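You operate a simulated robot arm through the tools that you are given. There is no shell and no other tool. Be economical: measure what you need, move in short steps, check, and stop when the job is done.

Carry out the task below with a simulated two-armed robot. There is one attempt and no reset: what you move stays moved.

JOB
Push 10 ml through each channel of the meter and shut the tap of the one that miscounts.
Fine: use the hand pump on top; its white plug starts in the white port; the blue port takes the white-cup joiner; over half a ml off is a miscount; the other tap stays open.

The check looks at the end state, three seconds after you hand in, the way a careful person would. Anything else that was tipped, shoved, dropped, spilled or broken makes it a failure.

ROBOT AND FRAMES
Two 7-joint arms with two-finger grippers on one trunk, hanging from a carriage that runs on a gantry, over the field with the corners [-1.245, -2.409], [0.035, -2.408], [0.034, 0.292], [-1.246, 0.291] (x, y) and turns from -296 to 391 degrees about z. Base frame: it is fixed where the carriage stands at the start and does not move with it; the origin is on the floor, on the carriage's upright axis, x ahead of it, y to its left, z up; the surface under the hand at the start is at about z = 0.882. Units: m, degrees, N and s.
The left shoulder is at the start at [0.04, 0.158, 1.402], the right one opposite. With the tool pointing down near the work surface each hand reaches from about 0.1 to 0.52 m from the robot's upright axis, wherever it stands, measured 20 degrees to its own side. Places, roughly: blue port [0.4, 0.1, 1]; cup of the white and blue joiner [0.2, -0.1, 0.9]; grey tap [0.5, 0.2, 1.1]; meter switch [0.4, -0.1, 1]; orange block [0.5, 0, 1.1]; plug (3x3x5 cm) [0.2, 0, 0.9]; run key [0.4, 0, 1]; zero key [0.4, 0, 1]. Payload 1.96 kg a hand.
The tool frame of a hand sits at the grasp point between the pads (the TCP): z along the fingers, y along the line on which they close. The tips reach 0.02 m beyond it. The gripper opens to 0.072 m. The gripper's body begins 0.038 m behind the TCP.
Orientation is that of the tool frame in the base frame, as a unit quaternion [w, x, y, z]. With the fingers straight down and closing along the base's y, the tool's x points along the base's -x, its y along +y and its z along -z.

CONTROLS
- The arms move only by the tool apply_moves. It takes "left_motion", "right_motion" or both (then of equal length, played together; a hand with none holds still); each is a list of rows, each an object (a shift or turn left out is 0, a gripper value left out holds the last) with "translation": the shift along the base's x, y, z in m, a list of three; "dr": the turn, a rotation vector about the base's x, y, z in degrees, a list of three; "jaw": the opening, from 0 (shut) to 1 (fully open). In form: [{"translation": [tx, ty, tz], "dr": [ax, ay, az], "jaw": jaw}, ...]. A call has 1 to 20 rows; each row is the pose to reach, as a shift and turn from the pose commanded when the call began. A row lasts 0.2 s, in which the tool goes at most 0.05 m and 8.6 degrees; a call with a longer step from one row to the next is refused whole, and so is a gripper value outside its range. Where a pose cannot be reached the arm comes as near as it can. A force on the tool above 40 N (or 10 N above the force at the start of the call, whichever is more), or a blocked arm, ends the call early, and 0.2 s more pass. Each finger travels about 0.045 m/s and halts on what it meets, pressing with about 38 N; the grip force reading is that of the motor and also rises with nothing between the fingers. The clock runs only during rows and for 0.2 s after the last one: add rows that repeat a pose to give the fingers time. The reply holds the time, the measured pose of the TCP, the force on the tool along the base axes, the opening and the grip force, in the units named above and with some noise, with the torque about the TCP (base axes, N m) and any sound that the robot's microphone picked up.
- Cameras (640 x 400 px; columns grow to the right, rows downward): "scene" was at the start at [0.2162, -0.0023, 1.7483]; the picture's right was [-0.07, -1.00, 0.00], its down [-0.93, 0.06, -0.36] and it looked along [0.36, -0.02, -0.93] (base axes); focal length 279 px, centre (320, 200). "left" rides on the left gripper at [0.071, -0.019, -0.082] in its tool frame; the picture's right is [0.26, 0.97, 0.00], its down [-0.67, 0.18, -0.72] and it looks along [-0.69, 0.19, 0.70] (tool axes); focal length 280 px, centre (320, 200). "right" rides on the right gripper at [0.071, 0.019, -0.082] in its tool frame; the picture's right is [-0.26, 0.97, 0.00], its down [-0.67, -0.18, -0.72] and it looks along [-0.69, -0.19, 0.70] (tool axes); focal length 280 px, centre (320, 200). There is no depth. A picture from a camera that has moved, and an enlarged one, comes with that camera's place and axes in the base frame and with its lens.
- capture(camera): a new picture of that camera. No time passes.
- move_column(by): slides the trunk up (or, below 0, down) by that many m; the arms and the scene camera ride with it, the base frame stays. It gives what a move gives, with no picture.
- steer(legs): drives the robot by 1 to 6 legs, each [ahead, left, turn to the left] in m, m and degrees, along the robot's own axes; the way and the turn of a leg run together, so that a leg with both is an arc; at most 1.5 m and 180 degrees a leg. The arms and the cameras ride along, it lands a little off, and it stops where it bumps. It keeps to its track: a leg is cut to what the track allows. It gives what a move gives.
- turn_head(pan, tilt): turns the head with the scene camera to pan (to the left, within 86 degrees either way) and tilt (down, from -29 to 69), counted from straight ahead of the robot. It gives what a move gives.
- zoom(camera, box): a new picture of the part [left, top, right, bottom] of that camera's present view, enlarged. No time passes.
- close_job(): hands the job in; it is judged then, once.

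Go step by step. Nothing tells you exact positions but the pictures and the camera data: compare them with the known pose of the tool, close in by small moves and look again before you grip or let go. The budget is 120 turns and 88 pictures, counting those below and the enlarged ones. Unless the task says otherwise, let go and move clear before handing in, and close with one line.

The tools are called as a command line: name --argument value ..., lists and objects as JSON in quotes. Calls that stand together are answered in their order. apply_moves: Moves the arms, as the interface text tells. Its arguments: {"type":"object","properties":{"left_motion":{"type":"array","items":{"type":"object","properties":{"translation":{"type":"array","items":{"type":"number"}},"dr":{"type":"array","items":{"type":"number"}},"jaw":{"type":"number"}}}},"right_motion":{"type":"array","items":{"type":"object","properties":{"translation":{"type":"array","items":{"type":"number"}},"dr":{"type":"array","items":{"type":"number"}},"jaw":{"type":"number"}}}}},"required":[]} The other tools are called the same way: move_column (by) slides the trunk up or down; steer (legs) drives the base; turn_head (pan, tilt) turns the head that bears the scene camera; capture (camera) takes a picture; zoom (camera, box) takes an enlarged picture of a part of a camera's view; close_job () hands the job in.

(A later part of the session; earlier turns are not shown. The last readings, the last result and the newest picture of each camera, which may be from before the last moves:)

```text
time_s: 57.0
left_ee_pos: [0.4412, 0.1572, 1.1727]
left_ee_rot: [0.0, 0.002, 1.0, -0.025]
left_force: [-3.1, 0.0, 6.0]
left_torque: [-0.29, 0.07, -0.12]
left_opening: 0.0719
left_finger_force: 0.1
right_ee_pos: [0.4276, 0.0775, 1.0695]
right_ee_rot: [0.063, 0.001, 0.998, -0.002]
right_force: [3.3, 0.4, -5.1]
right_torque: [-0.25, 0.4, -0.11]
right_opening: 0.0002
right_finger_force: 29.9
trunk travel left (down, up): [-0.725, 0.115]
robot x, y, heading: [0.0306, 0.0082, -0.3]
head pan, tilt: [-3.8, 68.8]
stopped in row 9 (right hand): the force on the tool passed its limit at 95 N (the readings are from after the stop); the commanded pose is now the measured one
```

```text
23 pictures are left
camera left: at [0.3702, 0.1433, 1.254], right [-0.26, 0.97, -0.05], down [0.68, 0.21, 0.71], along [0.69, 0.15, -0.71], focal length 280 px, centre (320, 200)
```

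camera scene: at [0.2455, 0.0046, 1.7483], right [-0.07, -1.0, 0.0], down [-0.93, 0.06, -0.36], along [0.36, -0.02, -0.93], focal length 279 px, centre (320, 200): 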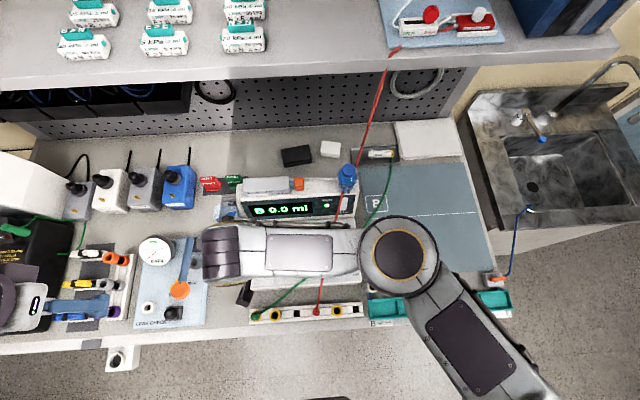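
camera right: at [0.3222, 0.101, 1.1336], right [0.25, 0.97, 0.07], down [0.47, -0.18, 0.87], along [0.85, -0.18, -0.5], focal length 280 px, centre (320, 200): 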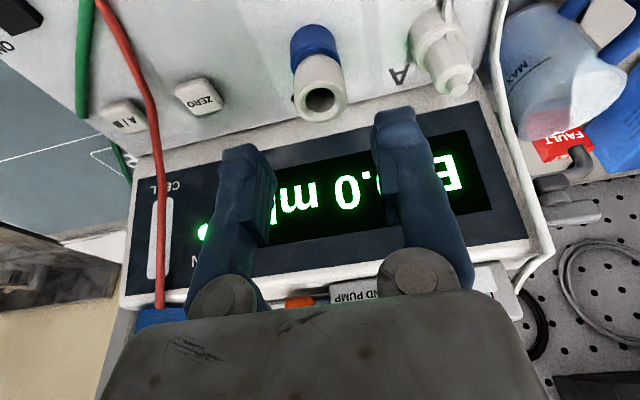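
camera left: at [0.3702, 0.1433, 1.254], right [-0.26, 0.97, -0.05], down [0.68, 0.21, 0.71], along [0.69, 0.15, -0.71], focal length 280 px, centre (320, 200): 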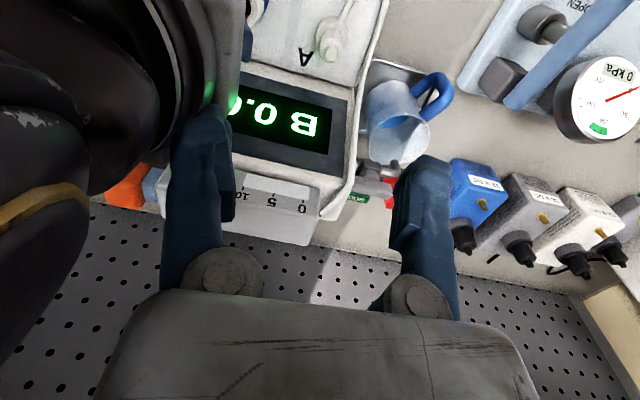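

My first call was refused and the hands touched; both stopped and nothing else was disturbed. I'll pull the left back up and to the left, then retreat the right separately.

apply_moves --left_motion '[{"translation": [0, 0.03, 0.02]}, {"translation": [-0.01, 0.06, 0.04]}, {"translation": [-0.02, 0.1, 0.06]}, {"translation": [-0.03, 0.13, 0.08]}, {"translation": [-0.03, 0.13, 0.08]}]'

```text
time_s: 58.2
left_ee_pos: [0.4122, 0.2865, 1.2532]
left_ee_rot: [0.0, 0.003, 1.0, -0.025]
left_force: [-0.6, -0.8, -0.4]
left_torque: [0.03, 0.03, -0.01]
left_opening: 0.0721
left_finger_force: 0.2
right_ee_pos: [0.4269, 0.0788, 1.0694]
right_ee_rot: [0.064, 0.001, 0.998, -0.002]
right_force: [0.3, 0.0, -0.5]
right_torque: [-0.03, 0.01, 0.0]
right_opening: 0.0
right_finger_force: 29.5
trunk travel left (down, up): [-0.725, 0.115]
robot x, y, heading: [0.0289, 0.0068, -0.1]
head pan, tilt: [-3.8, 68.8]
```

apply_moves --right_motion '[{"translation": [0, 0, 0.035]}, {"translation": [0, -0.005, 0.075]}, {"translation": [-0.02, -0.03, 0.105]}, {"translation": [-0.04, -0.06, 0.125]}, {"translation": [-0.06, -0.09, 0.145]}, {"translation": [-0.08, -0.12, 0.165]}, {"translation": [-0.1, -0.15, 0.185]}, {"translation": [-0.12, -0.18, 0.2]}, {"translation": [-0.14, -0.21, 0.21], "jaw": 0.5}, {"translation": [-0.15, -0.24, 0.21], "jaw": 1}, {"translation": [-0.16, -0.27, 0.21], "dr": [0, 4, 0]}, {"translation": [-0.16, -0.27, 0.21], "dr": [0, 8, 0]}]'

capture --camera "scene"

```text
time_s: 60.8
left_ee_pos: [0.4106, 0.2872, 1.2517]
left_ee_rot: [0.0, 0.002, 1.0, -0.024]
left_force: [0.7, -0.4, -0.1]
left_torque: [-0.01, -0.01, -0.01]
left_opening: 0.072
left_finger_force: 0.1
right_ee_pos: [0.2728, -0.1819, 1.287]
right_ee_rot: [-0.007, 0.001, 1.0, -0.002]
right_force: [-0.1, 0.7, -0.2]
right_torque: [0.0, 0.0, 0.0]
right_opening: 0.072
right_finger_force: 0.1
right hand out of reach, approached as far as the arm can: row 10, 11, 12
trunk travel left (down, up): [-0.725, 0.115]
robot x, y, heading: [0.0273, 0.0047, -0.1]
head pan, tilt: [-3.8, 68.8]
```

```text
22 pictures are left
camera scene: at [0.2452, 0.0044, 1.7483], right [-0.07, -1.0, 0.0], down [-0.93, 0.06, -0.36], along [0.36, -0.02, -0.93], focal length 279 px, centre (320, 200)
```

scene: 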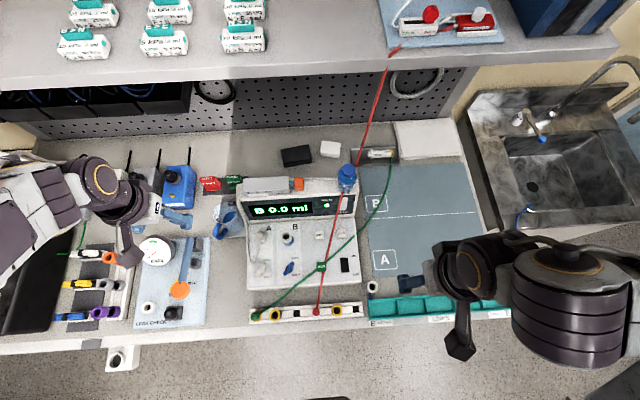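

All intact; the joiner is still in place. Now the left hand goes above the plug.

apply_moves --left_motion '[{"translation": [0.01, -0.04, 0]}, {"translation": [0.02, -0.08, 0]}, {"translation": [0.031, -0.12, -0.01]}, {"translation": [0.031, -0.127, -0.05]}, {"translation": [0.031, -0.127, -0.09]}, {"translation": [0.031, -0.127, -0.13], "jaw": 0.7}, {"translation": [0.031, -0.127, -0.16], "jaw": 0.7}, {"translation": [0.031, -0.127, -0.16], "jaw": 0.7}]'

capture --camera "left"

```text
time_s: 62.6
left_ee_pos: [0.4424, 0.1603, 1.0916]
left_ee_rot: [0.0, 0.004, 1.0, -0.024]
left_force: [0.5, -0.2, 0.8]
left_torque: [-0.03, 0.03, 0.01]
left_opening: 0.0503
left_finger_force: 0.1
right_ee_pos: [0.2733, -0.1805, 1.2862]
right_ee_rot: [-0.006, 0.0, 1.0, -0.002]
right_force: [0.3, -0.1, -0.6]
right_torque: [-0.01, 0.0, 0.01]
right_opening: 0.0721
right_finger_force: 0.0
trunk travel left (down, up): [-0.725, 0.115]
robot x, y, heading: [0.0298, 0.0056, 0.2]
head pan, tilt: [-3.8, 68.8]
```

```text
21 pictures are left
camera left: at [0.3712, 0.1458, 1.1728], right [-0.26, 0.97, -0.05], down [0.68, 0.21, 0.71], along [0.69, 0.15, -0.71], focal length 280 px, centre (320, 200)
```

left: 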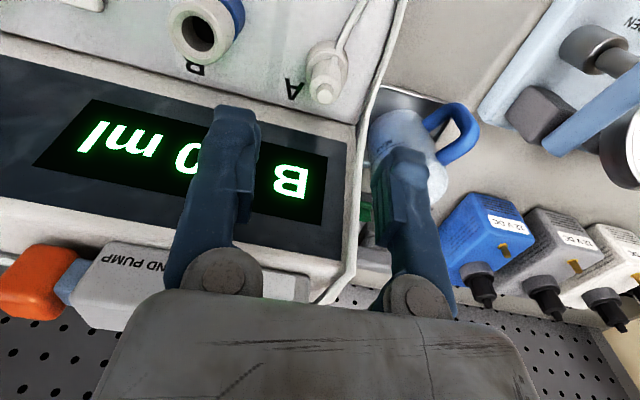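

apply_moves --left_motion '[{"translation": [0.003, 0, -0.015], "dr": [1.4, 0, 0], "jaw": 0.5}, {"translation": [0.003, 0, -0.03], "dr": [2.75, 0, 0], "jaw": 0.5}, {"translation": [0.003, 0, -0.045], "dr": [2.75, 0, 0], "jaw": 0.5}, {"translation": [0.003, 0, -0.045], "dr": [2.75, 0, 0], "jaw": 0.5}]'

capture --camera "left"

```text
time_s: 63.6
left_ee_pos: [0.4442, 0.1591, 1.047]
left_ee_rot: [0.0, 0.003, 1.0, 0.0]
left_force: [0.2, 0.5, -0.5]
left_torque: [0.01, 0.0, 0.0]
left_opening: 0.0358
left_finger_force: 0.0
right_ee_pos: [0.2725, -0.18, 1.2865]
right_ee_rot: [-0.006, 0.001, 1.0, -0.001]
right_force: [-0.5, 0.3, -0.6]
right_torque: [0.02, 0.0, -0.03]
right_opening: 0.072
right_finger_force: 0.1
trunk travel left (down, up): [-0.725, 0.115]
robot x, y, heading: [0.0294, 0.0018, -0.0]
head pan, tilt: [-3.8, 68.8]
```

```text
20 pictures are left
camera left: at [0.374, 0.1425, 1.1275], right [-0.26, 0.97, 0.0], down [0.68, 0.18, 0.71], along [0.69, 0.18, -0.7], focal length 280 px, centre (320, 200)
```

left: 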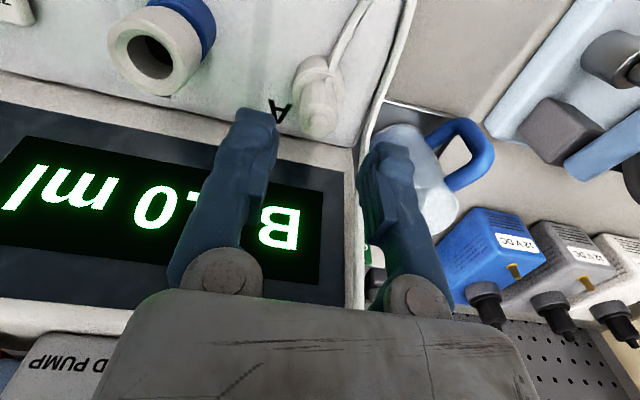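

Well centred. I'll descend to the body of the plug and grip.

apply_moves --left_motion '[{"translation": [0, 0, -0.015]}, {"translation": [0, 0, -0.03]}, {"translation": [0, 0, -0.045]}, {"translation": [0, 0, -0.053]}, {"translation": [0, 0, -0.053], "jaw": 0.15}, {"translation": [0, 0, -0.053], "jaw": 0.15}, {"translation": [0, 0, -0.053], "jaw": 0.15}]'

capture --camera "left"

```text
time_s: 65.2
left_ee_pos: [0.4446, 0.1602, 0.9946]
left_ee_rot: [0.0, 0.002, 1.0, 0.0]
left_force: [1.1, 0.0, -0.2]
left_torque: [0.0, -0.03, -0.02]
left_opening: 0.0162
left_finger_force: 38.2
right_ee_pos: [0.2716, -0.1813, 1.2855]
right_ee_rot: [-0.006, 0.001, 1.0, -0.002]
right_force: [0.3, 0.5, -0.6]
right_torque: [0.01, -0.02, -0.02]
right_opening: 0.0719
right_finger_force: 0.0
trunk travel left (down, up): [-0.725, 0.115]
robot x, y, heading: [0.029, 0.0069, 0.0]
head pan, tilt: [-3.8, 68.8]
```

```text
19 pictures are left
camera left: at [0.3744, 0.1429, 1.075], right [-0.26, 0.97, 0.0], down [0.68, 0.18, 0.71], along [0.69, 0.18, -0.7], focal length 280 px, centre (320, 200)
```

left: 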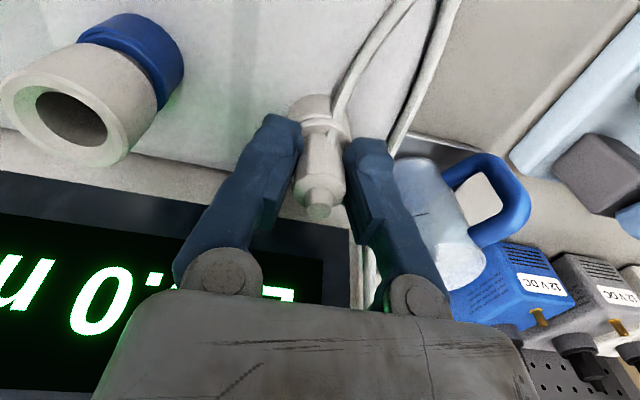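

Gripped on the body. I'll pull it straight up out of port A.

apply_moves --left_motion '[{"translation": [0, 0, 0.005]}, {"translation": [0, 0, 0.012]}, {"translation": [0, 0, 0.02]}, {"translation": [0, 0, 0.035]}, {"translation": [0, 0, 0.055]}, {"translation": [0, 0, 0.085]}, {"translation": [0, 0, 0.085]}]'

capture --camera "left"

```text
time_s: 66.8
left_ee_pos: [0.4453, 0.1604, 1.079]
left_ee_rot: [0.001, 0.003, 1.0, 0.0]
left_force: [0.5, 0.4, 0.5]
left_torque: [0.0, 0.0, -0.04]
left_opening: 0.0156
left_finger_force: 37.9
right_ee_pos: [0.2718, -0.1811, 1.2866]
right_ee_rot: [-0.006, 0.002, 1.0, -0.001]
right_force: [-0.3, 0.6, -0.1]
right_torque: [0.0, -0.01, -0.04]
right_opening: 0.0717
right_finger_force: 0.2
trunk travel left (down, up): [-0.725, 0.115]
robot x, y, heading: [0.0304, 0.0076, -0.1]
head pan, tilt: [-3.8, 68.8]
```

```text
18 pictures are left
camera left: at [0.3741, 0.1429, 1.1599], right [-0.26, 0.97, 0.0], down [0.68, 0.18, 0.71], along [0.69, 0.18, -0.7], focal length 280 px, centre (320, 200)
```

left: 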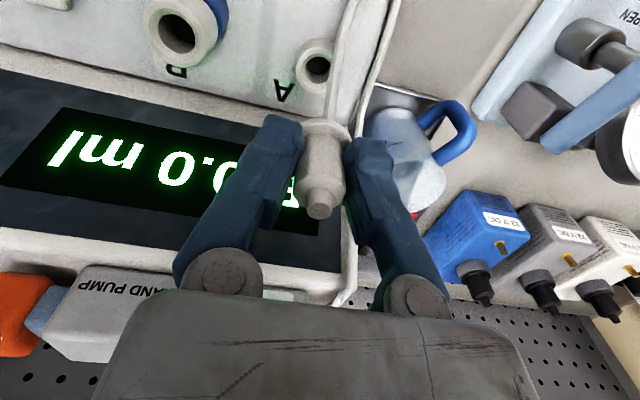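

The plug is out and in line with my grip; the cup mouth is at about [0.437, 0.080, 0.995]. I'll move across above it.

apply_moves --left_motion '[{"translation": [-0.002, -0.02, 0.01]}, {"translation": [-0.004, -0.045, 0.01]}, {"translation": [-0.007, -0.07, 0.01]}, {"translation": [-0.008, -0.08, 0.01]}, {"translation": [-0.008, -0.08, 0.01]}]'

capture --camera "left"

```text
time_s: 68.0
left_ee_pos: [0.4364, 0.08, 1.0895]
left_ee_rot: [0.0, 0.003, 1.0, 0.0]
left_force: [-0.3, 0.6, -1.0]
left_torque: [-0.01, 0.01, 0.01]
left_opening: 0.0156
left_finger_force: 38.2
right_ee_pos: [0.2728, -0.1805, 1.2865]
right_ee_rot: [-0.006, 0.001, 1.0, -0.002]
right_force: [0.1, 0.4, 0.1]
right_torque: [0.0, 0.01, -0.03]
right_opening: 0.072
right_finger_force: 0.1
trunk travel left (down, up): [-0.725, 0.115]
robot x, y, heading: [0.0263, 0.0054, 0.1]
head pan, tilt: [-3.8, 68.8]
```

```text
17 pictures are left
camera left: at [0.3661, 0.0623, 1.1697], right [-0.26, 0.97, 0.0], down [0.68, 0.18, 0.71], along [0.69, 0.18, -0.7], focal length 280 px, centre (320, 200)
```

left: 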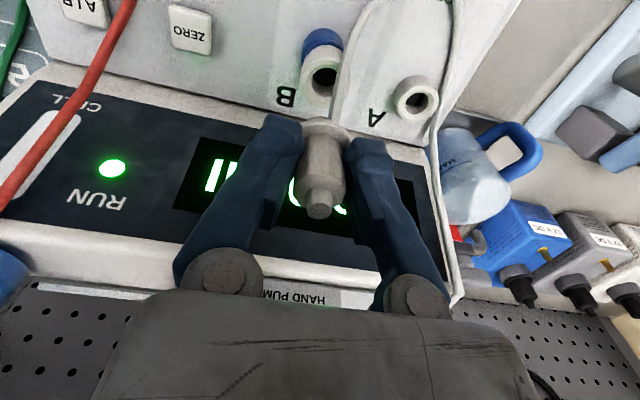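

apply_moves --left_motion '[{"translation": [0, 0.0015, -0.01]}, {"translation": [0, 0.0015, -0.02]}, {"translation": [0, 0.0015, -0.03]}, {"translation": [0, 0.0015, -0.03]}]'

zoom --camera "left" --box '[240, 40, 400, 220]'

```text
time_s: 69.0
left_ee_pos: [0.4374, 0.0819, 1.0578]
left_ee_rot: [0.0, 0.002, 1.0, 0.0]
left_force: [-0.5, -0.2, 0.2]
left_torque: [-0.01, -0.04, 0.04]
left_opening: 0.0154
left_finger_force: 37.8
right_ee_pos: [0.2725, -0.1807, 1.2866]
right_ee_rot: [-0.007, 0.001, 1.0, -0.001]
right_force: [-0.6, -0.1, -1.2]
right_torque: [0.0, 0.03, -0.01]
right_opening: 0.0722
right_finger_force: 0.0
trunk travel left (down, up): [-0.725, 0.115]
robot x, y, heading: [0.0315, 0.0078, 0.2]
head pan, tilt: [-3.8, 68.8]
```

```text
2.22 times, centred on (320, 130) of left
camera zoom: at [0.3663, 0.0642, 1.1396], right [-0.26, 0.97, 0.0], down [0.68, 0.18, 0.71], along [0.69, 0.18, -0.7], focal length 623 px, centre (320, 356)
```

zoom: 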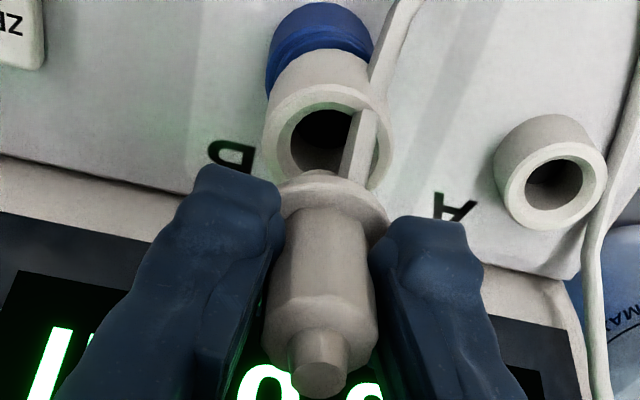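

Plug and cup line up; I'll lower it in until it seats.

apply_moves --left_motion '[{"translation": [0.001, 0, -0.006]}, {"translation": [0.001, 0, -0.012]}, {"translation": [0.001, 0, -0.017]}, {"translation": [0.001, 0, -0.022]}, {"translation": [0.001, 0, -0.026]}, {"translation": [0.001, 0, -0.029]}, {"translation": [0.001, 0, -0.032]}]'

zoom --camera "left" --box '[240, 40, 400, 220]'

```text
time_s: 70.6
left_ee_pos: [0.4374, 0.081, 1.0281]
left_ee_rot: [0.0, 0.002, 1.0, -0.001]
left_force: [-10.6, 0.7, 36.0]
left_torque: [0.0, 0.33, -0.02]
left_opening: 0.0154
left_finger_force: 38.3
right_ee_pos: [0.272, -0.1797, 1.2876]
right_ee_rot: [-0.006, 0.0, 1.0, -0.001]
right_force: [-0.4, 0.2, -0.1]
right_torque: [0.0, -0.02, 0.01]
right_opening: 0.0721
right_finger_force: 0.1
trunk travel left (down, up): [-0.725, 0.115]
robot x, y, heading: [0.0298, 0.0071, -0.1]
head pan, tilt: [-3.8, 68.8]
```

```text
2.22 times, centred on (320, 130) of left
camera zoom: at [0.3674, 0.0639, 1.1093], right [-0.26, 0.97, 0.0], down [0.68, 0.18, 0.72], along [0.69, 0.18, -0.7], focal length 623 px, centre (320, 356)
```

zoom: 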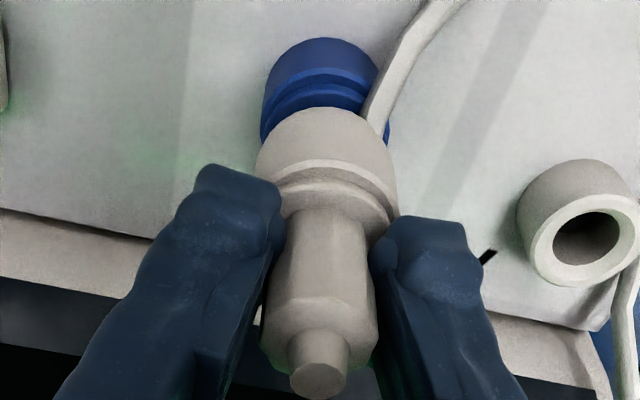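

The plug flange sits on the cup with 36 N behind it, so it is seated. I'll release and rise clear.

apply_moves --left_motion '[{"translation": [0, 0, 0.001], "jaw": 0.3}, {"translation": [0, 0, 0.001], "jaw": 0.45}, {"translation": [0, 0, 0.001], "jaw": 0.5}, {"translation": [0, 0, 0.001], "jaw": 0.5}, {"translation": [0, 0, 0.03], "jaw": 0.5}, {"translation": [0, 0, 0.07]}, {"translation": [0, 0, 0.11]}, {"translation": [0, 0, 0.15]}, {"translation": [0, 0, 0.19]}, {"translation": [0, 0, 0.22]}]'

```text
time_s: 72.8
left_ee_pos: [0.4376, 0.0812, 1.2484]
left_ee_rot: [0.0, 0.003, 1.0, 0.001]
left_force: [-0.7, 0.1, 0.8]
left_torque: [0.0, 0.03, 0.03]
left_opening: 0.0357
left_finger_force: 0.1
right_ee_pos: [0.2717, -0.1806, 1.287]
right_ee_rot: [-0.006, 0.002, 1.0, -0.001]
right_force: [0.3, 0.4, 0.1]
right_torque: [0.01, -0.02, -0.02]
right_opening: 0.0722
right_finger_force: 0.2
trunk travel left (down, up): [-0.725, 0.115]
robot x, y, heading: [0.0278, 0.0091, 0.2]
head pan, tilt: [-3.8, 68.8]
```

Next I'll turn the left hand to close along x again and shift the robot right for the pump.

apply_moves --left_motion '[{"translation": [0.01, 0.01, 0.005], "dr": [0, 0, -7.5], "jaw": 0.75}, {"translation": [0.02, 0.02, 0.01], "dr": [0, 0, -15]}, {"translation": [0.03, 0.03, 0.015], "dr": [0, 0, -22.5]}, {"translation": [0.04, 0.04, 0.02], "dr": [0, 0, -30]}, {"translation": [0.05, 0.05, 0.02], "dr": [0, 0, -37.5]}, {"translation": [0.06, 0.06, 0.02], "dr": [0, 0, -45]}, {"translation": [0.07, 0.07, 0.02], "dr": [0, 0, -52.5]}, {"translation": [0.08, 0.08, 0.02], "dr": [0, 0, -60]}, {"translation": [0.09, 0.08, 0.02], "dr": [0, 0, -67.5]}, {"translation": [0.1, 0.08, 0.02], "dr": [0, 0, -75]}, {"translation": [0.1025, 0.08, 0.02], "dr": [0, 0, -82.5]}, {"translation": [0.1025, 0.08, 0.02], "dr": [0, 0, -90]}, {"translation": [0.1025, 0.08, 0.02], "dr": [0, 0, -90]}]'

```text
time_s: 75.6
left_ee_pos: [0.5401, 0.1623, 1.2671]
left_ee_rot: [0.0, 0.71, 0.705, 0.0]
left_force: [0.3, 0.1, -0.2]
left_torque: [0.03, 0.0, 0.01]
left_opening: 0.0539
left_finger_force: 0.0
right_ee_pos: [0.273, -0.1809, 1.2864]
right_ee_rot: [-0.007, 0.001, 1.0, -0.002]
right_force: [-0.7, -0.6, -0.2]
right_torque: [0.03, -0.01, 0.01]
right_opening: 0.072
right_finger_force: 0.0
trunk travel left (down, up): [-0.725, 0.115]
robot x, y, heading: [0.0272, 0.0085, -0.2]
head pan, tilt: [-3.8, 68.8]
```

steer --legs '[[0.0, -0.138, 0.0]]'

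capture --camera "scene"

```text
time_s: 77.0
left_ee_pos: [0.5415, 0.0243, 1.2668]
left_ee_rot: [0.0, 0.709, 0.705, 0.0]
left_force: [0.9, 0.0, 0.2]
left_torque: [0.0, 0.0, -0.01]
left_opening: 0.0542
left_finger_force: 0.1
right_ee_pos: [0.2728, -0.3184, 1.2866]
right_ee_rot: [-0.006, 0.001, 1.0, -0.001]
right_force: [-0.3, -0.8, 0.4]
right_torque: [-0.01, 0.0, 0.0]
right_opening: 0.0718
right_finger_force: 0.0
trunk travel left (down, up): [-0.725, 0.115]
robot x, y, heading: [0.0295, -0.1329, 0.1]
head pan, tilt: [-3.8, 68.8]
```

```text
14 pictures are left
camera scene: at [0.2451, -0.1333, 1.7483], right [-0.07, -1.0, 0.0], down [-0.93, 0.06, -0.36], along [0.36, -0.02, -0.93], focal length 279 px, centre (320, 200)
```

scene: 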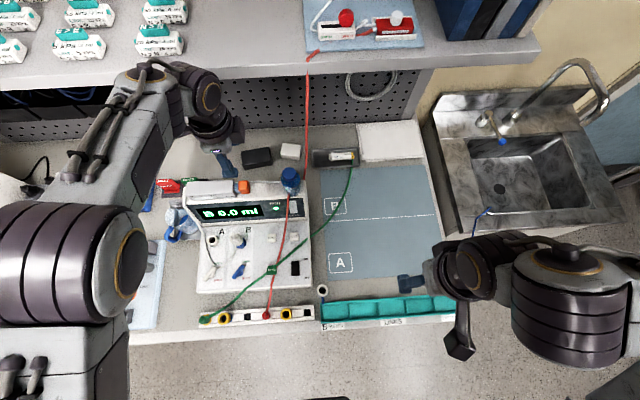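

Same pose as before: I'll come down on the orange block at [0.540, 0.033, 1.107] and grip it.

apply_moves --left_motion '[{"translation": [-0.0015, 0.009, -0.04]}, {"translation": [-0.0015, 0.009, -0.08]}, {"translation": [-0.0015, 0.009, -0.12]}, {"translation": [-0.0015, 0.009, -0.145]}, {"translation": [-0.0015, 0.009, -0.1595]}, {"translation": [-0.0015, 0.009, -0.1595], "jaw": 0.3}, {"translation": [-0.0015, 0.009, -0.1595], "jaw": 0.3}, {"translation": [-0.0015, 0.009, -0.1595], "jaw": 0.3}, {"translation": [-0.0015, 0.009, -0.1595], "jaw": 0.3}]'

```text
time_s: 79.0
left_ee_pos: [0.5402, 0.0334, 1.1073]
left_ee_rot: [0.0, 0.709, 0.705, 0.0]
left_force: [8.5, 0.1, -9.8]
left_torque: [0.0, -0.11, 0.05]
left_opening: 0.0258
left_finger_force: 39.8
right_ee_pos: [0.2729, -0.3193, 1.2859]
right_ee_rot: [-0.005, 0.001, 1.0, -0.003]
right_force: [0.0, -0.4, -0.2]
right_torque: [0.04, 0.01, 0.0]
right_opening: 0.072
right_finger_force: 0.1
trunk travel left (down, up): [-0.725, 0.115]
robot x, y, heading: [0.0261, -0.1311, 0.1]
head pan, tilt: [-3.8, 68.8]
```

apply_moves --left_motion '[{"translation": [0, -0.006, 0]}, {"translation": [0, -0.012, 0]}, {"translation": [0, -0.018, 0]}, {"translation": [0, -0.024, 0]}, {"translation": [0, -0.03, 0]}, {"translation": [0, -0.036, 0]}, {"translation": [0, -0.041, 0]}, {"translation": [0, -0.045, 0]}, {"translation": [0, -0.049, 0]}, {"translation": [0, -0.051, 0]}, {"translation": [0, -0.051, 0]}]'

zoom --camera "scene" --box '[160, 160, 320, 260]'

```text
time_s: 81.4
left_ee_pos: [0.5398, -0.0136, 1.1086]
left_ee_rot: [-0.001, 0.708, 0.707, 0.002]
left_force: [17.7, 23.5, -24.5]
left_torque: [0.4, -0.15, 0.08]
left_opening: 0.0258
left_finger_force: 40.1
right_ee_pos: [0.2727, -0.3145, 1.2858]
right_ee_rot: [-0.006, 0.001, 1.0, 0.0]
right_force: [-0.7, -0.2, -1.7]
right_torque: [0.02, 0.01, 0.0]
right_opening: 0.0721
right_finger_force: 0.0
trunk travel left (down, up): [-0.725, 0.115]
robot x, y, heading: [0.0331, -0.1323, 0.0]
head pan, tilt: [-3.8, 68.8]
```

```text
4.00 times, centred on (240, 210) of scene
camera zoom: at [0.2456, -0.1317, 1.7484], right [-0.07, -1.0, 0.0], down [-0.93, 0.06, -0.36], along [0.36, -0.02, -0.93], focal length 1114 px, centre (640, 160)
```

zoom: 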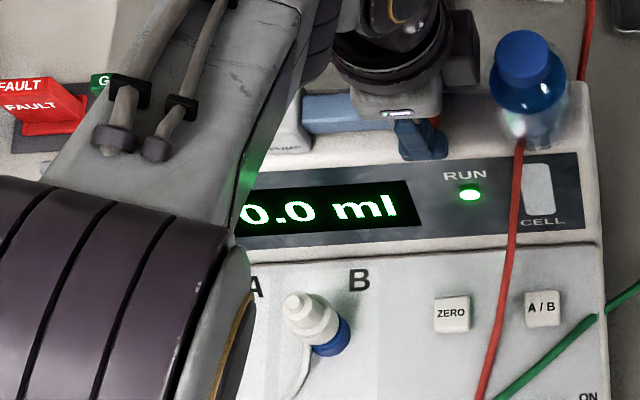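

Full again, still 0.0, and the plug sits in B's joiner. Now the full push.

apply_moves --left_motion '[{"translation": [0, 0.004, 0]}, {"translation": [0, 0.008, 0]}, {"translation": [0, 0.012, 0]}, {"translation": [0, 0.016, 0]}, {"translation": [0, 0.02, 0]}, {"translation": [0, 0.024, 0]}, {"translation": [0, 0.028, 0]}, {"translation": [0, 0.032, 0]}, {"translation": [0, 0.036, 0]}, {"translation": [0, 0.04, 0]}, {"translation": [0, 0.044, 0]}, {"translation": [0, 0.047, 0]}, {"translation": [0, 0.05, 0]}, {"translation": [0, 0.052, 0]}, {"translation": [0, 0.052, 0]}]'

zoom --camera "scene" --box '[160, 160, 320, 260]'

```text
time_s: 84.6
left_ee_pos: [0.5401, 0.0336, 1.1088]
left_ee_rot: [0.0, 0.709, 0.705, 0.0]
left_force: [-7.5, -5.7, 29.4]
left_torque: [0.2, 0.14, 0.07]
left_opening: 0.0256
left_finger_force: 39.9
right_ee_pos: [0.2726, -0.3186, 1.2871]
right_ee_rot: [-0.006, 0.002, 1.0, -0.002]
right_force: [-0.4, -1.1, 0.5]
right_torque: [-0.01, 0.03, -0.02]
right_opening: 0.0719
right_finger_force: 0.1
trunk travel left (down, up): [-0.725, 0.115]
robot x, y, heading: [0.0297, -0.1304, 0.1]
head pan, tilt: [-3.8, 68.8]
```

```text
4.00 times, centred on (240, 210) of scene
camera zoom: at [0.2454, -0.1334, 1.7486], right [-0.07, -1.0, 0.0], down [-0.93, 0.06, -0.36], along [0.36, -0.02, -0.93], focal length 1114 px, centre (640, 160)
```

zoom: 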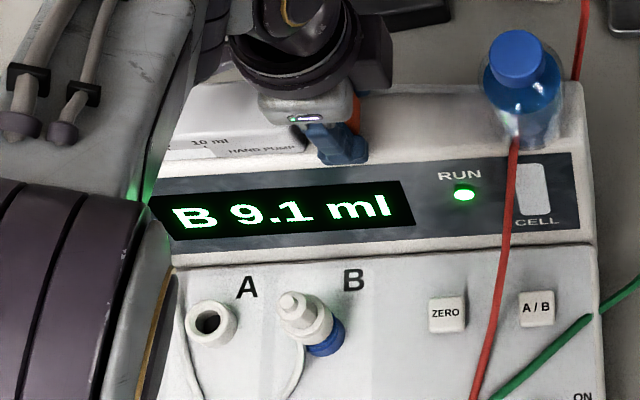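

B reads 9.1 ml for the same full stroke, 0.9 off, while A gave 10.3. So B miscounts and its blue tap must be shut. First I'll release the pump and rise.

apply_moves --left_motion '[{"translation": [0, 0, 0.0], "jaw": 0.5}, {"translation": [0, 0, 0.0], "jaw": 0.7}, {"translation": [0, 0, 0.0], "jaw": 0.75}, {"translation": [0, 0, 0.02], "jaw": 0.75}, {"translation": [0, 0, 0.06]}, {"translation": [0, 0, 0.1]}, {"translation": [0, 0, 0.14]}, {"translation": [0, 0, 0.18]}]'

```text
time_s: 86.4
left_ee_pos: [0.5371, 0.034, 1.2881]
left_ee_rot: [-0.002, 0.708, 0.706, 0.0]
left_force: [-0.3, 0.4, -0.7]
left_torque: [0.02, 0.0, 0.02]
left_opening: 0.0542
left_finger_force: 0.0
right_ee_pos: [0.2721, -0.3182, 1.2862]
right_ee_rot: [-0.006, 0.001, 1.0, -0.002]
right_force: [0.2, -0.1, -0.3]
right_torque: [0.01, 0.03, 0.0]
right_opening: 0.0722
right_finger_force: 0.1
trunk travel left (down, up): [-0.725, 0.115]
robot x, y, heading: [0.028, -0.1273, 0.3]
head pan, tilt: [-3.8, 68.8]
```

steer --legs '[[0.0, 0.138, 0.0]]'

```text
time_s: 87.7
left_ee_pos: [0.5379, 0.1718, 1.2874]
left_ee_rot: [0.0, 0.709, 0.706, 0.0]
left_force: [0.5, -0.4, 0.5]
left_torque: [0.0, 0.0, -0.01]
left_opening: 0.0538
left_finger_force: 0.1
right_ee_pos: [0.2718, -0.1801, 1.2866]
right_ee_rot: [-0.006, -0.001, 1.0, -0.002]
right_force: [0.2, 0.4, 0.2]
right_torque: [0.0, -0.02, -0.02]
right_opening: 0.0718
right_finger_force: 0.1
trunk travel left (down, up): [-0.725, 0.115]
robot x, y, heading: [0.0259, 0.0058, 0.1]
head pan, tilt: [-3.8, 68.8]
```

I'll move the left hand towards the blue tap and test in the air how far the wrist can turn.

apply_moves --left_motion '[{"translation": [-0.03, -0.01, 0]}, {"translation": [-0.06, -0.025, 0]}, {"translation": [-0.09, -0.04, 0]}, {"translation": [-0.12, -0.055, 0]}, {"translation": [-0.15, -0.07, 0]}, {"translation": [-0.181, -0.087, 0]}, {"translation": [-0.181, -0.087, 0], "dr": [0, 0, -8]}, {"translation": [-0.181, -0.087, 0], "dr": [0, 0, -16]}, {"translation": [-0.181, -0.087, 0], "dr": [0, 0, -24]}, {"translation": [-0.181, -0.087, 0], "dr": [0, 0, -32]}, {"translation": [-0.181, -0.087, 0], "dr": [0, 0, -40]}, {"translation": [-0.181, -0.087, 0], "dr": [0, 0, -40]}]'

```text
time_s: 88.8
left_ee_pos: [0.3797, 0.117, 1.2223]
left_ee_rot: [-0.069, 0.696, 0.71, -0.081]
left_force: [-0.5, 0.3, -0.3]
left_torque: [-0.01, 0.0, 0.0]
left_opening: 0.0538
left_finger_force: 0.1
right_ee_pos: [0.2732, -0.1805, 1.2877]
right_ee_rot: [-0.006, 0.0, 1.0, -0.002]
right_force: [0.4, 0.3, -0.2]
right_torque: [0.02, 0.03, 0.01]
right_opening: 0.0719
right_finger_force: 0.0
trunk travel left (down, up): [-0.725, 0.115]
robot x, y, heading: [0.0285, 0.0075, -0.1]
head pan, tilt: [-3.8, 68.8]
stopped in row 5 (left hand): the arm was blocked; the commanded pose is now the measured one
```

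The wrist is limited that way. I'll turn back to about -38°, square to the lever, level the hand and look at the tap.

apply_moves --left_motion '[{"translation": [0.01, 0.02, 0.02], "dr": [0, 0, 8]}, {"translation": [0.01, 0.03, 0.04], "dr": [0, 0, 16]}, {"translation": [0, 0.03, 0.05], "dr": [0, 0, 24]}, {"translation": [-0.01, 0.02, 0.05], "dr": [0, 0, 32]}, {"translation": [-0.02, 0.0, 0.05], "dr": [0, 0, 40]}, {"translation": [-0.025, -0.03, 0.04], "dr": [0, 0, 48]}, {"translation": [-0.025, -0.035, 0.02], "dr": [0, 0, 51]}, {"translation": [-0.025, -0.035, 0.0], "dr": [0, 0, 51]}]'

```text
time_s: 90.6
left_ee_pos: [0.354, 0.0799, 1.2217]
left_ee_rot: [-0.029, 0.325, 0.94, -0.1]
left_force: [-0.2, -0.7, -0.2]
left_torque: [0.01, -0.03, 0.0]
left_opening: 0.054
left_finger_force: 0.1
right_ee_pos: [0.2727, -0.1811, 1.2869]
right_ee_rot: [-0.006, 0.0, 1.0, -0.002]
right_force: [0.0, 0.2, -0.2]
right_torque: [0.0, 0.0, -0.02]
right_opening: 0.0721
right_finger_force: 0.1
trunk travel left (down, up): [-0.725, 0.115]
robot x, y, heading: [0.0273, 0.0072, 0.2]
head pan, tilt: [-3.8, 68.8]
```

apply_moves --left_motion '[{"translation": [0, 0, -0.02], "dr": [4.85, -3.45, 0]}, {"translation": [0, 0, -0.05], "dr": [9.7, -6.9, 0]}, {"translation": [0, 0, -0.08], "dr": [9.7, -6.9, 0]}, {"translation": [0, 0, -0.1], "dr": [9.7, -6.9, 0]}, {"translation": [0, 0, -0.1], "dr": [9.7, -6.9, 0]}]'

capture --camera "left"

```text
time_s: 91.8
left_ee_pos: [0.354, 0.0797, 1.1211]
left_ee_rot: [0.0, 0.327, 0.945, -0.001]
left_force: [-0.5, 0.1, 0.1]
left_torque: [0.01, 0.02, 0.01]
left_opening: 0.0543
left_finger_force: 0.2
right_ee_pos: [0.2723, -0.181, 1.2868]
right_ee_rot: [-0.006, 0.0, 1.0, -0.002]
right_force: [0.2, 0.6, 0.0]
right_torque: [0.03, 0.01, -0.03]
right_opening: 0.072
right_finger_force: 0.0
trunk travel left (down, up): [-0.725, 0.115]
robot x, y, heading: [0.0289, 0.0044, 0.1]
head pan, tilt: [-3.8, 68.8]
```

```text
11 pictures are left
camera left: at [0.2868, 0.1111, 1.2016], right [0.39, 0.92, 0.0], down [0.64, -0.27, 0.71], along [0.66, -0.28, -0.7], focal length 280 px, centre (320, 200)
```

left: 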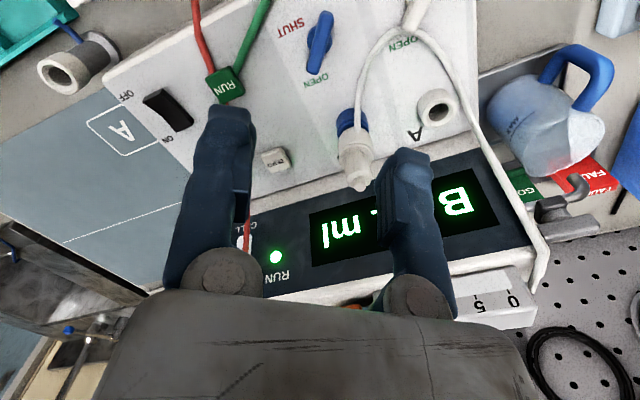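

The lever is square to my fingers, centred at about [0.3585, 0.080]; its pointed end is at OPEN and must go clockwise to SHUT. I'll descend over it.

apply_moves --left_motion '[{"translation": [0.0045, 0.0005, -0.04], "jaw": 0.5}, {"translation": [0.0045, 0.0005, -0.08], "jaw": 0.5}, {"translation": [0.0045, 0.0005, -0.12], "jaw": 0.5}, {"translation": [0.0045, 0.0005, -0.135], "jaw": 0.5}, {"translation": [0.0045, 0.0005, -0.135], "jaw": 0.5}]'

capture --camera "left"

```text
time_s: 93.0
left_ee_pos: [0.3582, 0.081, 0.9849]
left_ee_rot: [-0.001, 0.327, 0.945, -0.001]
left_force: [-0.1, 0.3, 0.1]
left_torque: [0.0, 0.01, 0.02]
left_opening: 0.0361
left_finger_force: 0.1
right_ee_pos: [0.2722, -0.1805, 1.2868]
right_ee_rot: [-0.005, 0.0, 1.0, -0.002]
right_force: [0.5, -0.1, 0.3]
right_torque: [0.01, -0.03, -0.02]
right_opening: 0.0722
right_finger_force: 0.0
trunk travel left (down, up): [-0.725, 0.115]
robot x, y, heading: [0.0306, 0.0094, 0.1]
head pan, tilt: [-3.8, 68.8]
```

```text
10 pictures are left
camera left: at [0.2916, 0.1115, 1.0663], right [0.39, 0.92, 0.0], down [0.64, -0.27, 0.71], along [0.66, -0.28, -0.7], focal length 280 px, centre (320, 200)
```

left: 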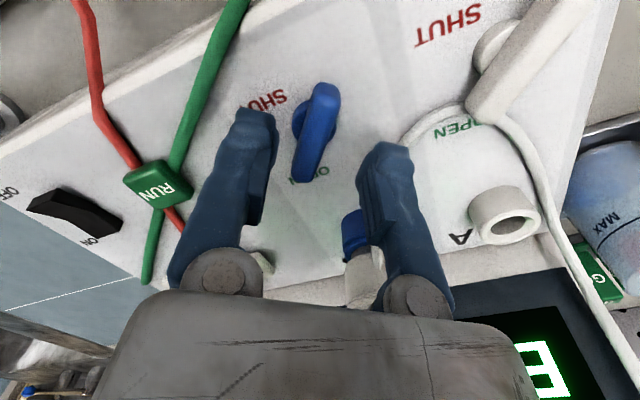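

apply_moves --left_motion '[{"translation": [0, 0, -0.012]}, {"translation": [0, 0, -0.02]}, {"translation": [0, 0, -0.026]}, {"translation": [0, 0, -0.026], "jaw": 0.1}, {"translation": [0, 0, -0.026], "jaw": 0.1}, {"translation": [0, 0, -0.026], "jaw": 0.1}, {"translation": [0, 0, -0.026], "jaw": 0.1}]'

```text
time_s: 93.6
left_ee_pos: [0.3596, 0.0821, 0.9706]
left_ee_rot: [-0.002, 0.328, 0.945, 0.0]
left_force: [-5.7, 1.9, 27.6]
left_torque: [0.3, -0.08, -0.07]
left_opening: 0.0355
left_finger_force: 0.1
right_ee_pos: [0.2728, -0.1797, 1.2869]
right_ee_rot: [-0.006, 0.0, 1.0, -0.002]
right_force: [0.3, -0.1, 0.5]
right_torque: [-0.02, 0.01, -0.01]
right_opening: 0.0719
right_finger_force: 0.2
trunk travel left (down, up): [-0.725, 0.115]
robot x, y, heading: [0.0243, 0.0087, 0.1]
head pan, tilt: [-3.8, 68.8]
stopped in row 2 (left hand): the force on the tool passed its limit at 71 N (the readings are from after the stop); the commanded pose is now the measured one
```

The tips have touched the panel. I'll raise a few millimetres and take a close look before gripping.

apply_moves --left_motion '[{"translation": [-0.001, -0.001, 0.004], "jaw": 0.5}, {"translation": [-0.001, -0.001, 0.004], "jaw": 0.5}]'

zoom --camera "left" --box '[220, 70, 420, 220]'

```text
time_s: 94.2
left_ee_pos: [0.3582, 0.0793, 0.9714]
left_ee_rot: [-0.002, 0.327, 0.945, -0.001]
left_force: [-0.6, 0.2, -0.2]
left_torque: [-0.02, 0.03, 0.01]
left_opening: 0.0359
left_finger_force: 0.0
right_ee_pos: [0.2727, -0.1798, 1.286]
right_ee_rot: [-0.006, 0.0, 1.0, -0.002]
right_force: [0.6, -1.4, 0.1]
right_torque: [0.05, 0.01, -0.01]
right_opening: 0.072
right_finger_force: 0.1
trunk travel left (down, up): [-0.725, 0.115]
robot x, y, heading: [0.0326, 0.0095, 0.1]
head pan, tilt: [-3.8, 68.8]
```

```text
2.67 times, centred on (320, 145) of left
camera zoom: at [0.2906, 0.1098, 1.0535], right [0.39, 0.92, 0.0], down [0.65, -0.27, 0.71], along [0.66, -0.28, -0.7], focal length 748 px, centre (320, 347)
```

zoom: 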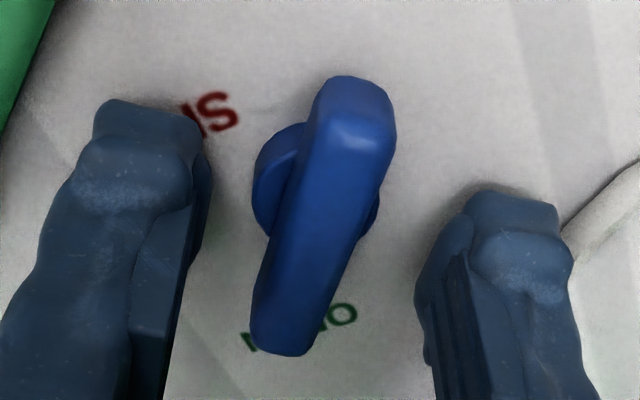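

The lever is square between the fingers, and the hub is about 4 mm off my centre. I'll correct, grip, and start the clockwise turn.

apply_moves --left_motion '[{"translation": [0.003, -0.002, 0.002], "jaw": 0.4}, {"translation": [0.003, -0.002, 0.002], "jaw": 0.1}, {"translation": [0.003, -0.002, 0.002], "jaw": 0.1}, {"translation": [0.003, -0.002, 0.002], "jaw": 0.1}, {"translation": [0.003, -0.002, 0.002], "jaw": 0.1}]'

```text
time_s: 95.4
left_ee_pos: [0.3606, 0.0747, 0.9742]
left_ee_rot: [-0.001, 0.327, 0.945, -0.003]
left_force: [-8.2, -13.0, 24.3]
left_torque: [0.06, 0.1, -0.13]
left_opening: 0.011
left_finger_force: 38.4
right_ee_pos: [0.2719, -0.1831, 1.2862]
right_ee_rot: [-0.006, 0.001, 1.0, -0.003]
right_force: [0.4, 0.2, 0.4]
right_torque: [0.0, 0.0, -0.01]
right_opening: 0.0718
right_finger_force: 0.1
trunk travel left (down, up): [-0.725, 0.115]
robot x, y, heading: [0.0279, 0.003, 0.1]
head pan, tilt: [-3.8, 68.8]
```

apply_moves --left_motion '[{"translation": [-0.001, -0.0015, 0]}, {"translation": [-0.001, -0.0015, 0.001], "dr": [0, 0, -7]}, {"translation": [-0.001, -0.0015, 0.001], "dr": [0, 0, -14]}, {"translation": [-0.001, -0.0015, 0.001], "dr": [0, 0, -21]}, {"translation": [-0.001, -0.0015, 0.001], "dr": [0, 0, -28]}, {"translation": [-0.001, -0.0015, 0.001], "dr": [0, 0, -35]}, {"translation": [-0.001, -0.0015, 0.001], "dr": [0, 0, -42]}, {"translation": [-0.001, -0.0015, 0.001], "dr": [0, 0, -48]}, {"translation": [-0.001, -0.0015, 0.001], "dr": [0, 0, -48]}]'

```text
time_s: 96.9
left_ee_pos: [0.3549, 0.0714, 0.9752]
left_ee_rot: [-0.004, 0.612, 0.79, -0.008]
left_force: [-10.6, -8.6, 13.9]
left_torque: [-0.58, -0.2, 0.13]
left_opening: 0.0108
left_finger_force: 37.7
right_ee_pos: [0.2712, -0.1817, 1.2855]
right_ee_rot: [-0.007, 0.0, 1.0, -0.003]
right_force: [-0.3, 0.4, -0.1]
right_torque: [0.06, 0.0, 0.02]
right_opening: 0.072
right_finger_force: 0.0
trunk travel left (down, up): [-0.725, 0.115]
robot x, y, heading: [0.0289, 0.0044, 0.2]
head pan, tilt: [-3.8, 68.8]
stopped in row 7 (left hand): the force on the tool passed its limit at 41 N (the readings are from after the stop); the commanded pose is now the measured one
```

Turned 37° so far; the side force says my centre is off, so I'll ease in that direction and continue.

apply_moves --left_motion '[{"translation": [-0.002, -0.002, 0]}, {"translation": [-0.003, -0.003, 0.0], "dr": [0, 0, -4]}, {"translation": [-0.004, -0.004, 0.0], "dr": [0, 0, -8]}, {"translation": [-0.005, -0.004, 0.0], "dr": [0, 0, -12]}, {"translation": [-0.006, -0.004, 0.0], "dr": [0, 0, -16]}]'

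capture --camera "left"

```text
time_s: 98.1
left_ee_pos: [0.3514, 0.0706, 0.9766]
left_ee_rot: [-0.003, 0.716, 0.698, -0.003]
left_force: [0.2, -4.5, -5.3]
left_torque: [0.04, 0.0, 0.46]
left_opening: 0.0105
left_finger_force: 37.7
right_ee_pos: [0.273, -0.1804, 1.2867]
right_ee_rot: [-0.006, 0.0, 1.0, -0.003]
right_force: [-0.9, 0.8, 0.0]
right_torque: [-0.03, -0.01, -0.02]
right_opening: 0.0721
right_finger_force: 0.0
trunk travel left (down, up): [-0.725, 0.115]
robot x, y, heading: [0.0295, 0.006, 0.2]
head pan, tilt: [-3.8, 68.8]
```

```text
8 pictures are left
camera left: at [0.3353, 0.1429, 1.0562], right [0.97, 0.24, -0.01], down [0.17, -0.68, 0.71], along [0.16, -0.7, -0.7], focal length 280 px, centre (320, 200)
```

left: 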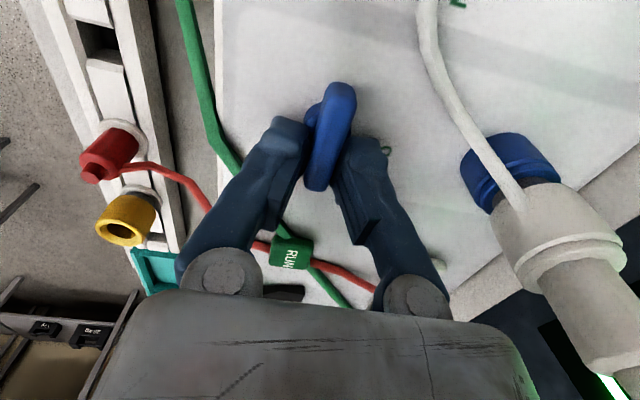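

The lever has turned 53°; the hub is about [0.352, 0.0815] with my grip 11 mm out. I'll follow that arc further as far as the wrist allows.

apply_moves --left_motion '[{"translation": [-0.001, 0.0, 0], "dr": [0, 0, -6]}, {"translation": [-0.002, 0.0003, 0.0], "dr": [0, 0, -12]}, {"translation": [-0.0033, 0.0006, 0.0], "dr": [0, 0, -18]}, {"translation": [-0.0043, 0.001, 0.0], "dr": [0, 0, -24]}, {"translation": [-0.0053, 0.0016, 0.0], "dr": [0, 0, -30]}, {"translation": [-0.0062, 0.0022, 0.0], "dr": [0, 0, -36]}, {"translation": [-0.0068, 0.0028, 0.0], "dr": [0, 0, -41]}]'

```text
time_s: 99.7
left_ee_pos: [0.3515, 0.0732, 0.976]
left_ee_rot: [-0.002, 0.915, 0.403, 0.0]
left_force: [22.6, -6.1, 15.8]
left_torque: [-0.14, -0.28, 1.22]
left_opening: 0.025
left_finger_force: 39.8
right_ee_pos: [0.2753, -0.1817, 1.2873]
right_ee_rot: [-0.004, 0.0, 1.0, -0.002]
right_force: [0.3, 0.0, 1.0]
right_torque: [0.01, 0.02, 0.02]
right_opening: 0.0719
right_finger_force: 0.1
trunk travel left (down, up): [-0.725, 0.115]
robot x, y, heading: [0.0289, 0.0054, -0.1]
head pan, tilt: [-3.8, 68.8]
```

The wrist went all the way; the jaws are now prised at 25 mm, so the lever has probably reached its stop. Checking.

capture --camera "left"

```text
7 pictures are left
camera left: at [0.385, 0.1385, 1.0579], right [0.89, -0.46, 0.0], down [-0.32, -0.62, 0.71], along [-0.33, -0.63, -0.7], focal length 280 px, centre (320, 200)
```

left: 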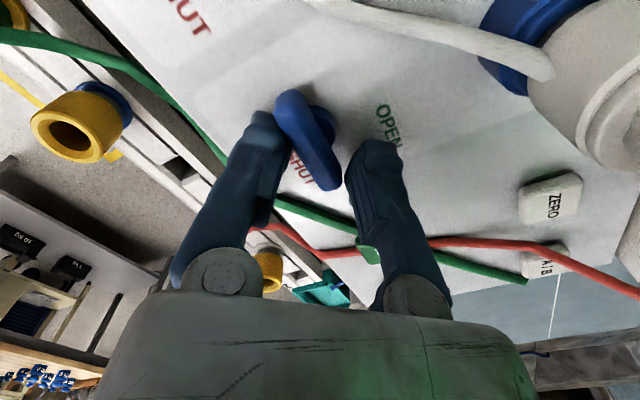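

The lever now lies by SHUT and resisted further turning. I'll open, lift away and check from above.

apply_moves --left_motion '[{"translation": [0, 0, 0], "jaw": 0.5}, {"translation": [0, 0, 0.0], "jaw": 0.6}, {"translation": [0, 0, 0.02], "jaw": 0.6}, {"translation": [0, 0, 0.05]}, {"translation": [0, 0, 0.09]}, {"translation": [0, 0, 0.13]}, {"translation": [0, 0.01, 0.17]}, {"translation": [0, 0.03, 0.2]}]'

```text
time_s: 101.5
left_ee_pos: [0.3446, 0.1041, 1.1774]
left_ee_rot: [-0.004, 0.915, 0.403, -0.003]
left_force: [-0.4, -0.4, 0.8]
left_torque: [-0.01, -0.01, 0.01]
left_opening: 0.0431
left_finger_force: 0.1
right_ee_pos: [0.2726, -0.1808, 1.286]
right_ee_rot: [-0.005, 0.0, 1.0, -0.003]
right_force: [0.5, 0.2, 0.4]
right_torque: [0.01, -0.03, 0.06]
right_opening: 0.0719
right_finger_force: 0.1
trunk travel left (down, up): [-0.725, 0.115]
robot x, y, heading: [0.0276, 0.0078, -0.1]
head pan, tilt: [-3.8, 68.8]
```

Now I'll move the left hand well out to the left so the head camera can see the panel.

apply_moves --left_motion '[{"translation": [0, 0.03, 0.02], "dr": [0, 0, 8]}, {"translation": [0, 0.06, 0.04], "dr": [0, 0, 16]}, {"translation": [0, 0.09, 0.06], "dr": [0, 0, 24]}, {"translation": [0, 0.12, 0.08], "dr": [0, 0, 32]}, {"translation": [0, 0.15, 0.1], "dr": [0, 0, 40]}, {"translation": [0, 0.18, 0.12], "dr": [0, 0, 48]}, {"translation": [0, 0.2, 0.14], "dr": [0, 0, 56]}, {"translation": [0, 0.2, 0.15], "dr": [0, 0, 64]}]'

zoom --camera "scene" --box '[230, 220, 358, 300]'

```text
time_s: 103.3
left_ee_pos: [0.3449, 0.3027, 1.3271]
left_ee_rot: [-0.001, 0.562, 0.827, -0.003]
left_force: [0.0, -0.1, -0.5]
left_torque: [-0.01, -0.02, 0.02]
left_opening: 0.043
left_finger_force: 0.0
right_ee_pos: [0.2713, -0.1807, 1.2865]
right_ee_rot: [-0.006, 0.0, 1.0, -0.002]
right_force: [-0.1, -0.3, -0.8]
right_torque: [0.02, 0.01, 0.0]
right_opening: 0.0717
right_finger_force: 0.0
trunk travel left (down, up): [-0.725, 0.115]
robot x, y, heading: [0.0272, 0.0071, -0.3]
head pan, tilt: [-3.8, 68.8]
```

```text
5.00 times, centred on (294, 260) of scene
camera zoom: at [0.2448, 0.0043, 1.7482], right [-0.07, -1.0, 0.0], down [-0.93, 0.06, -0.36], along [0.36, -0.02, -0.93], focal length 1393 px, centre (450, -100)
```

zoom: 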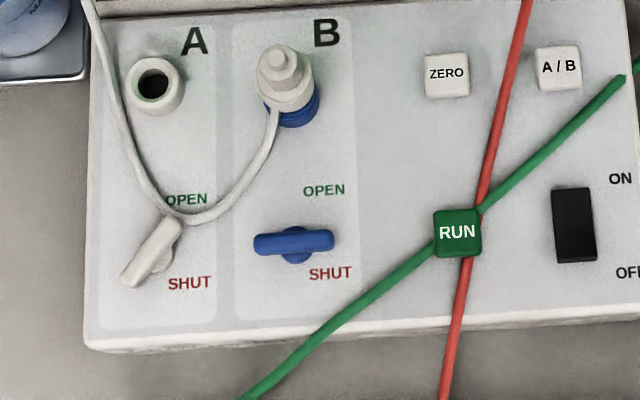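

The lever is only halfway: it points between OPEN and SHUT, while the whole swing is about 100°. I'll push its pointed end the rest of the way with closed fingertips, from its far (+x) side.

apply_moves --left_motion '[{"translation": [0.005, -0.04, 0], "dr": [0, 0, -7], "jaw": 0}, {"translation": [0.01, -0.08, 0], "dr": [0, 0, -14]}, {"translation": [0.015, -0.12, -0.01], "dr": [0, 0, -21.6]}, {"translation": [0.02, -0.16, -0.03], "dr": [0, 0, -21.6]}, {"translation": [0.025, -0.195, -0.06], "dr": [0, 0, -21.6]}, {"translation": [0.0286, -0.22, -0.09], "dr": [0, 0, -21.6]}, {"translation": [0.0286, -0.2367, -0.13], "dr": [0, 0, -21.6]}, {"translation": [0.0286, -0.2367, -0.17], "dr": [0, 0, -21.6]}, {"translation": [0.0286, -0.2367, -0.21], "dr": [0, 0, -21.6]}, {"translation": [0.0286, -0.2367, -0.25], "dr": [0, 0, -21.6]}, {"translation": [0.0286, -0.2367, -0.29], "dr": [0, 0, -21.6]}, {"translation": [0.0286, -0.2367, -0.31], "dr": [0, 0, -21.6]}, {"translation": [0.0286, -0.2367, -0.31], "dr": [0, 0, -21.6]}]'

capture --camera "left"

```text
time_s: 106.1
left_ee_pos: [0.3743, 0.0674, 1.015]
left_ee_rot: [-0.002, 0.708, 0.706, -0.003]
left_force: [0.5, 0.1, 0.8]
left_torque: [-0.01, 0.04, -0.02]
left_opening: 0.0001
left_finger_force: 29.6
right_ee_pos: [0.2735, -0.1795, 1.2866]
right_ee_rot: [-0.007, 0.0, 1.0, -0.002]
right_force: [-0.4, 0.6, -0.2]
right_torque: [0.04, 0.0, -0.02]
right_opening: 0.0719
right_finger_force: 0.0
trunk travel left (down, up): [-0.725, 0.115]
robot x, y, heading: [0.0292, 0.0094, 0.1]
head pan, tilt: [-3.8, 68.8]
```

```text
5 pictures are left
camera left: at [0.3562, 0.1393, 1.0961], right [0.97, 0.26, -0.01], down [0.19, -0.67, 0.71], along [0.18, -0.69, -0.7], focal length 280 px, centre (320, 200)
```

left: 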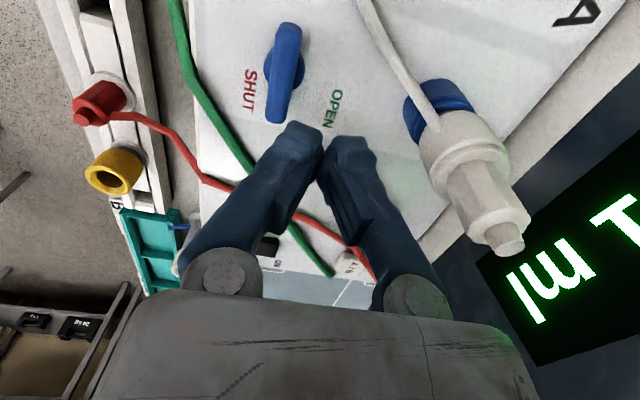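

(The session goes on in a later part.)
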